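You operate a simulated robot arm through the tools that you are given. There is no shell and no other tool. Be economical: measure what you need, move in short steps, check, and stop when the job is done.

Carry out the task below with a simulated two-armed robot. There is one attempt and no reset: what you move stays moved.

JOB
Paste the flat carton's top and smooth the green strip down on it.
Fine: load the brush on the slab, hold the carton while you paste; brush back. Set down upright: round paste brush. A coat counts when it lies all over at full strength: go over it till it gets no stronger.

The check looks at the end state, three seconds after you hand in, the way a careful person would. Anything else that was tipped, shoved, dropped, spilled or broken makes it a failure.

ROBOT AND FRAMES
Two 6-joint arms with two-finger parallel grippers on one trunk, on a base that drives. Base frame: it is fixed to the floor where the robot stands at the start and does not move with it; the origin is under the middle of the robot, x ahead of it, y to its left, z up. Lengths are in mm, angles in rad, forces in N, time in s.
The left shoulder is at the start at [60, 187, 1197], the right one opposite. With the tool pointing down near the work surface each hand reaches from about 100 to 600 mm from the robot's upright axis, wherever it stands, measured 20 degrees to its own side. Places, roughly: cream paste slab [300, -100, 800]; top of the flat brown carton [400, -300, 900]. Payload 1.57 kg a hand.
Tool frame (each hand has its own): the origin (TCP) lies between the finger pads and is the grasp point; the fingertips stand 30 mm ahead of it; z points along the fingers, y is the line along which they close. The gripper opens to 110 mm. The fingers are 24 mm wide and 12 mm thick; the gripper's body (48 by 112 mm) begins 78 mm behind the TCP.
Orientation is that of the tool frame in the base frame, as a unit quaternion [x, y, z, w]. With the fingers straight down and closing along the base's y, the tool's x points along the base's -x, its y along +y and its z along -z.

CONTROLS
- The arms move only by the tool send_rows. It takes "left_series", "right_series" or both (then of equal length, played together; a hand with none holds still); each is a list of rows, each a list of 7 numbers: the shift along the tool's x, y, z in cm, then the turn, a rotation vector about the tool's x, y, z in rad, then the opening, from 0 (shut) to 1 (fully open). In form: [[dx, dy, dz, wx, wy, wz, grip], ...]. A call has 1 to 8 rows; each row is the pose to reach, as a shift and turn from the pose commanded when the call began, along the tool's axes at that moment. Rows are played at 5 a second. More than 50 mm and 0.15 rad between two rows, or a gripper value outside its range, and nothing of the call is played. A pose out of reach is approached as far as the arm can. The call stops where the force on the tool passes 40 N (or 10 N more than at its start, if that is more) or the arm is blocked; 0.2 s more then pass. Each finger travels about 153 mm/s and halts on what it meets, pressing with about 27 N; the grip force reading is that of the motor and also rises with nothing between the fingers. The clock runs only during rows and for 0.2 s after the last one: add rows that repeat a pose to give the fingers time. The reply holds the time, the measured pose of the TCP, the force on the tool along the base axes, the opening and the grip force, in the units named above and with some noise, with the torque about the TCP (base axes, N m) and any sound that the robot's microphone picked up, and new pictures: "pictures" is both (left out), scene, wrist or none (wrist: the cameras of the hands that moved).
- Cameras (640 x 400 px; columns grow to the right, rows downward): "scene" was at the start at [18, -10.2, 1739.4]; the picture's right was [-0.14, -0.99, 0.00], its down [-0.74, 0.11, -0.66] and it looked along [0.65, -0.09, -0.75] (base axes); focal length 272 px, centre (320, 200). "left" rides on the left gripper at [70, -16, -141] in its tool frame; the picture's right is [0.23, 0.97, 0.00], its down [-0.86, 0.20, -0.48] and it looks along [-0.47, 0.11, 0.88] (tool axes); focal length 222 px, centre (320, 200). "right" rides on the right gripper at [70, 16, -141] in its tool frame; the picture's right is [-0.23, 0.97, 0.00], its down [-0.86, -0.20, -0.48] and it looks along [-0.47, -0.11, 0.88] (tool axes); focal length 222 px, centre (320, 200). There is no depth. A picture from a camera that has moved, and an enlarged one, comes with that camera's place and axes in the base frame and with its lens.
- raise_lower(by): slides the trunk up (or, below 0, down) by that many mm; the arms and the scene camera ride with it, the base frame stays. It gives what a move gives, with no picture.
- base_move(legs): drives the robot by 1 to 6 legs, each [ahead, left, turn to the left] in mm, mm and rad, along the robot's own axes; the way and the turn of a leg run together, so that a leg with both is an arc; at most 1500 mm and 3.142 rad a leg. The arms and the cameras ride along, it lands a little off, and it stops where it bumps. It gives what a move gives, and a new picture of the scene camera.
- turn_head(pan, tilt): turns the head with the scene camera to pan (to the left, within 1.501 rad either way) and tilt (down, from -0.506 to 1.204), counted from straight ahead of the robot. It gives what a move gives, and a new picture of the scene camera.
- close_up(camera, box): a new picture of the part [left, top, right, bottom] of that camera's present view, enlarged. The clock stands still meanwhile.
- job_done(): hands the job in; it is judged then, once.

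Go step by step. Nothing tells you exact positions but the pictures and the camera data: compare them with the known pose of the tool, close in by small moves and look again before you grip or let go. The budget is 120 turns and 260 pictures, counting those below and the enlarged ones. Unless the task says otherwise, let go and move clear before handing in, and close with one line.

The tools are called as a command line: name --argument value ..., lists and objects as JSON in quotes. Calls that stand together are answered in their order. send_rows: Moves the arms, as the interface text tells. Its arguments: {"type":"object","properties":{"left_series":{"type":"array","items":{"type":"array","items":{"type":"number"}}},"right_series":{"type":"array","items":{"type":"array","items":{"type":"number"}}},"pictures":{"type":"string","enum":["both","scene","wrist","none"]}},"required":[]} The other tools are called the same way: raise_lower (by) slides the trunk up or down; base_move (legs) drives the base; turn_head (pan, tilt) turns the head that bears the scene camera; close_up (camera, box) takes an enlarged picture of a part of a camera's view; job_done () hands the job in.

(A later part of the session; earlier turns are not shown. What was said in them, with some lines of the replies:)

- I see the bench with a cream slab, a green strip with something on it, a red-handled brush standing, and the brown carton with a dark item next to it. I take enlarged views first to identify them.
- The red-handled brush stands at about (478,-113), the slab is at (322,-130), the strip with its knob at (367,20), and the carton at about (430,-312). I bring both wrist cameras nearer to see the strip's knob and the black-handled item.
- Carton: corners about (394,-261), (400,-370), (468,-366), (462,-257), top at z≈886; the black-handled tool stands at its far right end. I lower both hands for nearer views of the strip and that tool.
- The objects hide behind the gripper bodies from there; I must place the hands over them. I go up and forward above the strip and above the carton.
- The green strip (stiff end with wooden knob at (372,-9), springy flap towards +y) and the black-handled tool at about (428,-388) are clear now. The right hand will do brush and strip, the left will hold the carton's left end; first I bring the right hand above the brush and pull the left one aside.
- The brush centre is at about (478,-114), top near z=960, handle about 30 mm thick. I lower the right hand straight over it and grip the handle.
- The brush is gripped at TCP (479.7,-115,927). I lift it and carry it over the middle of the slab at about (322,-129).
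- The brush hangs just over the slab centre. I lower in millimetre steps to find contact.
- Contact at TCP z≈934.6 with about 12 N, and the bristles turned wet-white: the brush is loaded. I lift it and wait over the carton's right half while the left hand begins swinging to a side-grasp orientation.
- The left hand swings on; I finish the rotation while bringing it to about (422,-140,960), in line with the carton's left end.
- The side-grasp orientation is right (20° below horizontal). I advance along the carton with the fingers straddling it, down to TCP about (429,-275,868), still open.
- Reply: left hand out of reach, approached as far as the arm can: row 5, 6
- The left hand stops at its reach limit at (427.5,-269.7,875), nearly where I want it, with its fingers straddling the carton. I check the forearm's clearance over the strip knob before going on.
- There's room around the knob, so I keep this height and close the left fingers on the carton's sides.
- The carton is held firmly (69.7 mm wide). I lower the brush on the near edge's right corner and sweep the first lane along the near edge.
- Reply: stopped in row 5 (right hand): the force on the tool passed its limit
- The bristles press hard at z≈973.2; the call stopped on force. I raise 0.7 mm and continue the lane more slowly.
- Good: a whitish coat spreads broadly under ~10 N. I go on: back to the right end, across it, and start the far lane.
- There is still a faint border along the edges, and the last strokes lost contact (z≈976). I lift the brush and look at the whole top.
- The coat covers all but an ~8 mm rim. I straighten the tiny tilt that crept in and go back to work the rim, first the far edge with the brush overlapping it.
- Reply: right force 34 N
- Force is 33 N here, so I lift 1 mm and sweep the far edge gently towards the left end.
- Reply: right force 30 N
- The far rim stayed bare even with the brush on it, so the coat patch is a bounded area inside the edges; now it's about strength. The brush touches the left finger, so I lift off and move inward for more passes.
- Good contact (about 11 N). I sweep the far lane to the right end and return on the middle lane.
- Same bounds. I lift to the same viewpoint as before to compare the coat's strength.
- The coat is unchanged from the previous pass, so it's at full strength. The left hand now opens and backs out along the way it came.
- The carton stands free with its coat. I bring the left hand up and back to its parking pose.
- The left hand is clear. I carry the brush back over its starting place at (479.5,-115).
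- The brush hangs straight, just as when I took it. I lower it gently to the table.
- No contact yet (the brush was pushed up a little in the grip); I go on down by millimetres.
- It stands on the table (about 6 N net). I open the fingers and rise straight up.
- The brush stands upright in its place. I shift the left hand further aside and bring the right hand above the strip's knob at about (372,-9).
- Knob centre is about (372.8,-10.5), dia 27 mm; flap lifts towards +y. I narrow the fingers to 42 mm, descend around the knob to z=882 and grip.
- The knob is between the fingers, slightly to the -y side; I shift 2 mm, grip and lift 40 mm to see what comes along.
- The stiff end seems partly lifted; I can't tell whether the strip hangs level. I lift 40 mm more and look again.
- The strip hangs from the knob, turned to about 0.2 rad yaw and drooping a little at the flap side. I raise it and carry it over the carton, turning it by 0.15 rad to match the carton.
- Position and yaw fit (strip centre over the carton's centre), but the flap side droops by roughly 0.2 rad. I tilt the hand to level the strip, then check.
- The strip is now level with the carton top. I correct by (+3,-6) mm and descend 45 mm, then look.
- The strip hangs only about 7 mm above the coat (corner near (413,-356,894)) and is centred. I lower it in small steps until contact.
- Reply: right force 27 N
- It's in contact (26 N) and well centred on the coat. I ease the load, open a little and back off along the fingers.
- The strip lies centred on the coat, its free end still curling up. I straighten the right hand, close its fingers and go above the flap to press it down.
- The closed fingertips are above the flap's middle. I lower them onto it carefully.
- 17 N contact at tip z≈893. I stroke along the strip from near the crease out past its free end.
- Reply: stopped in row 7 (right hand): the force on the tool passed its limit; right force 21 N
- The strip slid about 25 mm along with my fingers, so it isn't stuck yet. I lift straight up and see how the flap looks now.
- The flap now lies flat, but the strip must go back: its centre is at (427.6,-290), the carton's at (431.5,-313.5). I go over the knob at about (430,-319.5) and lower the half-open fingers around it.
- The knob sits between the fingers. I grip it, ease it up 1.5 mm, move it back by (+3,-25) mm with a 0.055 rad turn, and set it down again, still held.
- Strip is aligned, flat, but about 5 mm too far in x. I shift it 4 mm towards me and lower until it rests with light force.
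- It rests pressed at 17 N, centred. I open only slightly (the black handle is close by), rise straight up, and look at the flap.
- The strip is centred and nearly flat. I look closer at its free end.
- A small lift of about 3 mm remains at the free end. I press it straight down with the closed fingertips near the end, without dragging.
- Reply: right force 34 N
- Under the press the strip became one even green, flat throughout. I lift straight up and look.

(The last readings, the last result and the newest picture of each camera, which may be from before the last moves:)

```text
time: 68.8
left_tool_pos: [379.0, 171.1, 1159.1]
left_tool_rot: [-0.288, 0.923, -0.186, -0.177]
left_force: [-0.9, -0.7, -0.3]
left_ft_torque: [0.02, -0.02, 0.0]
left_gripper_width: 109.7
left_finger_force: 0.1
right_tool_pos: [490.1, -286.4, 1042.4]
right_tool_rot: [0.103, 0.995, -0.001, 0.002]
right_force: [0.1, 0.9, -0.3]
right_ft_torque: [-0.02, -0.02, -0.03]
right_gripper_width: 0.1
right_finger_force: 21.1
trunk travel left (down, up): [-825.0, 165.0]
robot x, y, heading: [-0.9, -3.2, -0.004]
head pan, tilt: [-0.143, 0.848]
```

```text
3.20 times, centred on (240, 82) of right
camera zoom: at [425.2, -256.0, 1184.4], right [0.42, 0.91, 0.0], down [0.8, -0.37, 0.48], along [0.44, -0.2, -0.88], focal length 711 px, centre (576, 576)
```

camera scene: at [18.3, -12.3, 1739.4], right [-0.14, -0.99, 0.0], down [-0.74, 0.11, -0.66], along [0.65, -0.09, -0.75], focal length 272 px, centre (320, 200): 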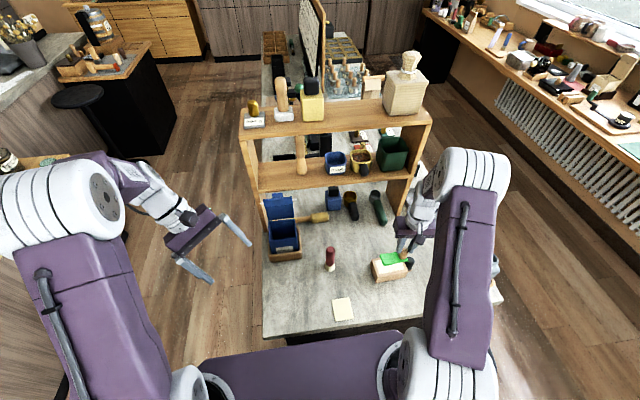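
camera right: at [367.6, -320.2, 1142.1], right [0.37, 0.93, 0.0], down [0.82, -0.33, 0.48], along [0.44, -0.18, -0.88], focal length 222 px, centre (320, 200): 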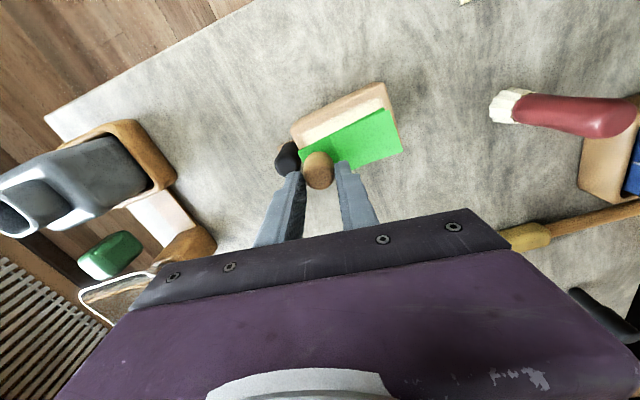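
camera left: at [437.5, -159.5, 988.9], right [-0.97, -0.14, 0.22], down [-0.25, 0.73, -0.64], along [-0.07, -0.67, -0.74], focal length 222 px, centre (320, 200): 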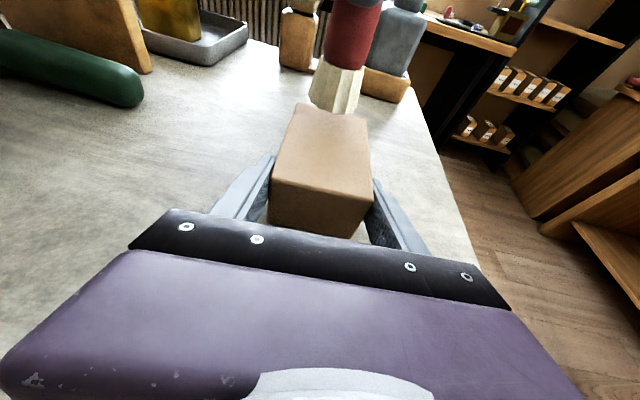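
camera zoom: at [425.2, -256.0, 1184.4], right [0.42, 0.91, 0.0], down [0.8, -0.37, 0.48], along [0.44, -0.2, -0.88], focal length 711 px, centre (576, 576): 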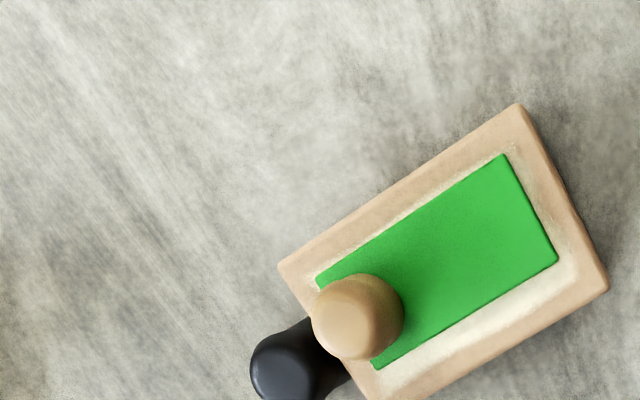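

The strip is flat and centred on the coat, with no curl left. I withdraw the right hand upward and check the whole bench.

send_rows --right_series '[[0, 0, -4.5, 0, 0, 0, 0.2], [0, -1, -9, 0, 0, 0, 0.5], [3, -3, -12, 0, 0, 0, 0.8], [6, -6, -14, 0, 0, 0, 1], [9, -10, -16, 0, 0, 0, 1], [9, -10, -16, 0, 0, 0, 1]]' --pictures "both"

close_up --camera "scene" --box '[260, 220, 420, 320]'

```text
refused: row 5 steps farther than a row can; nothing moved
```

```text
4.00 times, centred on (340, 270) of scene
camera zoom: at [17.4, -10.3, 1739.4], right [-0.14, -0.99, 0.0], down [-0.74, 0.11, -0.66], along [0.66, -0.09, -0.75], focal length 1088 px, centre (240, -80)
```

zoom: 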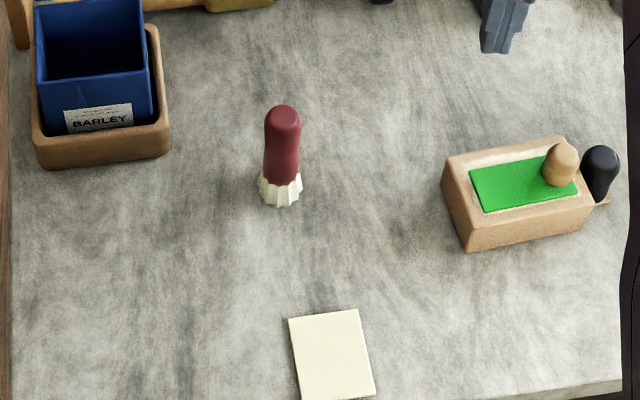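

Brush, slab, carton and black tool all stand where they were. I withdraw the right hand with smaller steps.

send_rows --right_series '[[0, 0, -4, 0, 0, 0, 0], [0, 0, -8, 0, 0, 0, 0], [2, -2, -11, 0, 0, 0, 0.5], [4, -4, -13, 0, 0, 0, 1], [4, -4, -13, 0, 0, 0, 1]]' --pictures "scene"

```text
time: 70.0
left_tool_pos: [380.1, 171.0, 1158.0]
left_tool_rot: [-0.288, 0.922, -0.187, -0.178]
left_force: [0.9, -0.4, 0.2]
left_ft_torque: [-0.03, 0.03, 0.0]
left_gripper_width: 110.0
left_finger_force: 0.0
right_tool_pos: [442.5, -316.7, 1171.5]
right_tool_rot: [0.103, 0.995, -0.001, 0.001]
right_force: [-0.7, 0.0, -0.7]
right_ft_torque: [0.0, -0.01, 0.02]
right_gripper_width: 109.9
right_finger_force: 0.1
trunk travel left (down, up): [-825.0, 165.0]
robot x, y, heading: [-1.8, -2.8, 0.001]
head pan, tilt: [-0.143, 0.848]
camera scene: at [19.0, -9.9, 1739.4], right [-0.14, -0.99, 0.0], down [-0.74, 0.11, -0.66], along [0.65, -0.09, -0.75], focal length 272 px, centre (320, 200)
```

scene: 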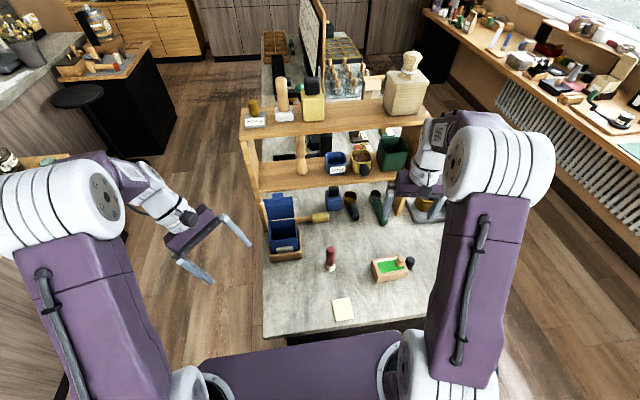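

Both hands are clear, the strip is flat on the pasted carton, and the brush stands upright in its place. I hand in.

job_done

```text
The job is handed in.
```

I pasted the carton's top, smoothed the green strip flat and centred on it, and set the brush back upright in its place. The paste left a bare rim of about 8 mm along the edges. I ran the brush over the far edge again and that rim took no paste, and a second pass over the middle made the coat no stronger.
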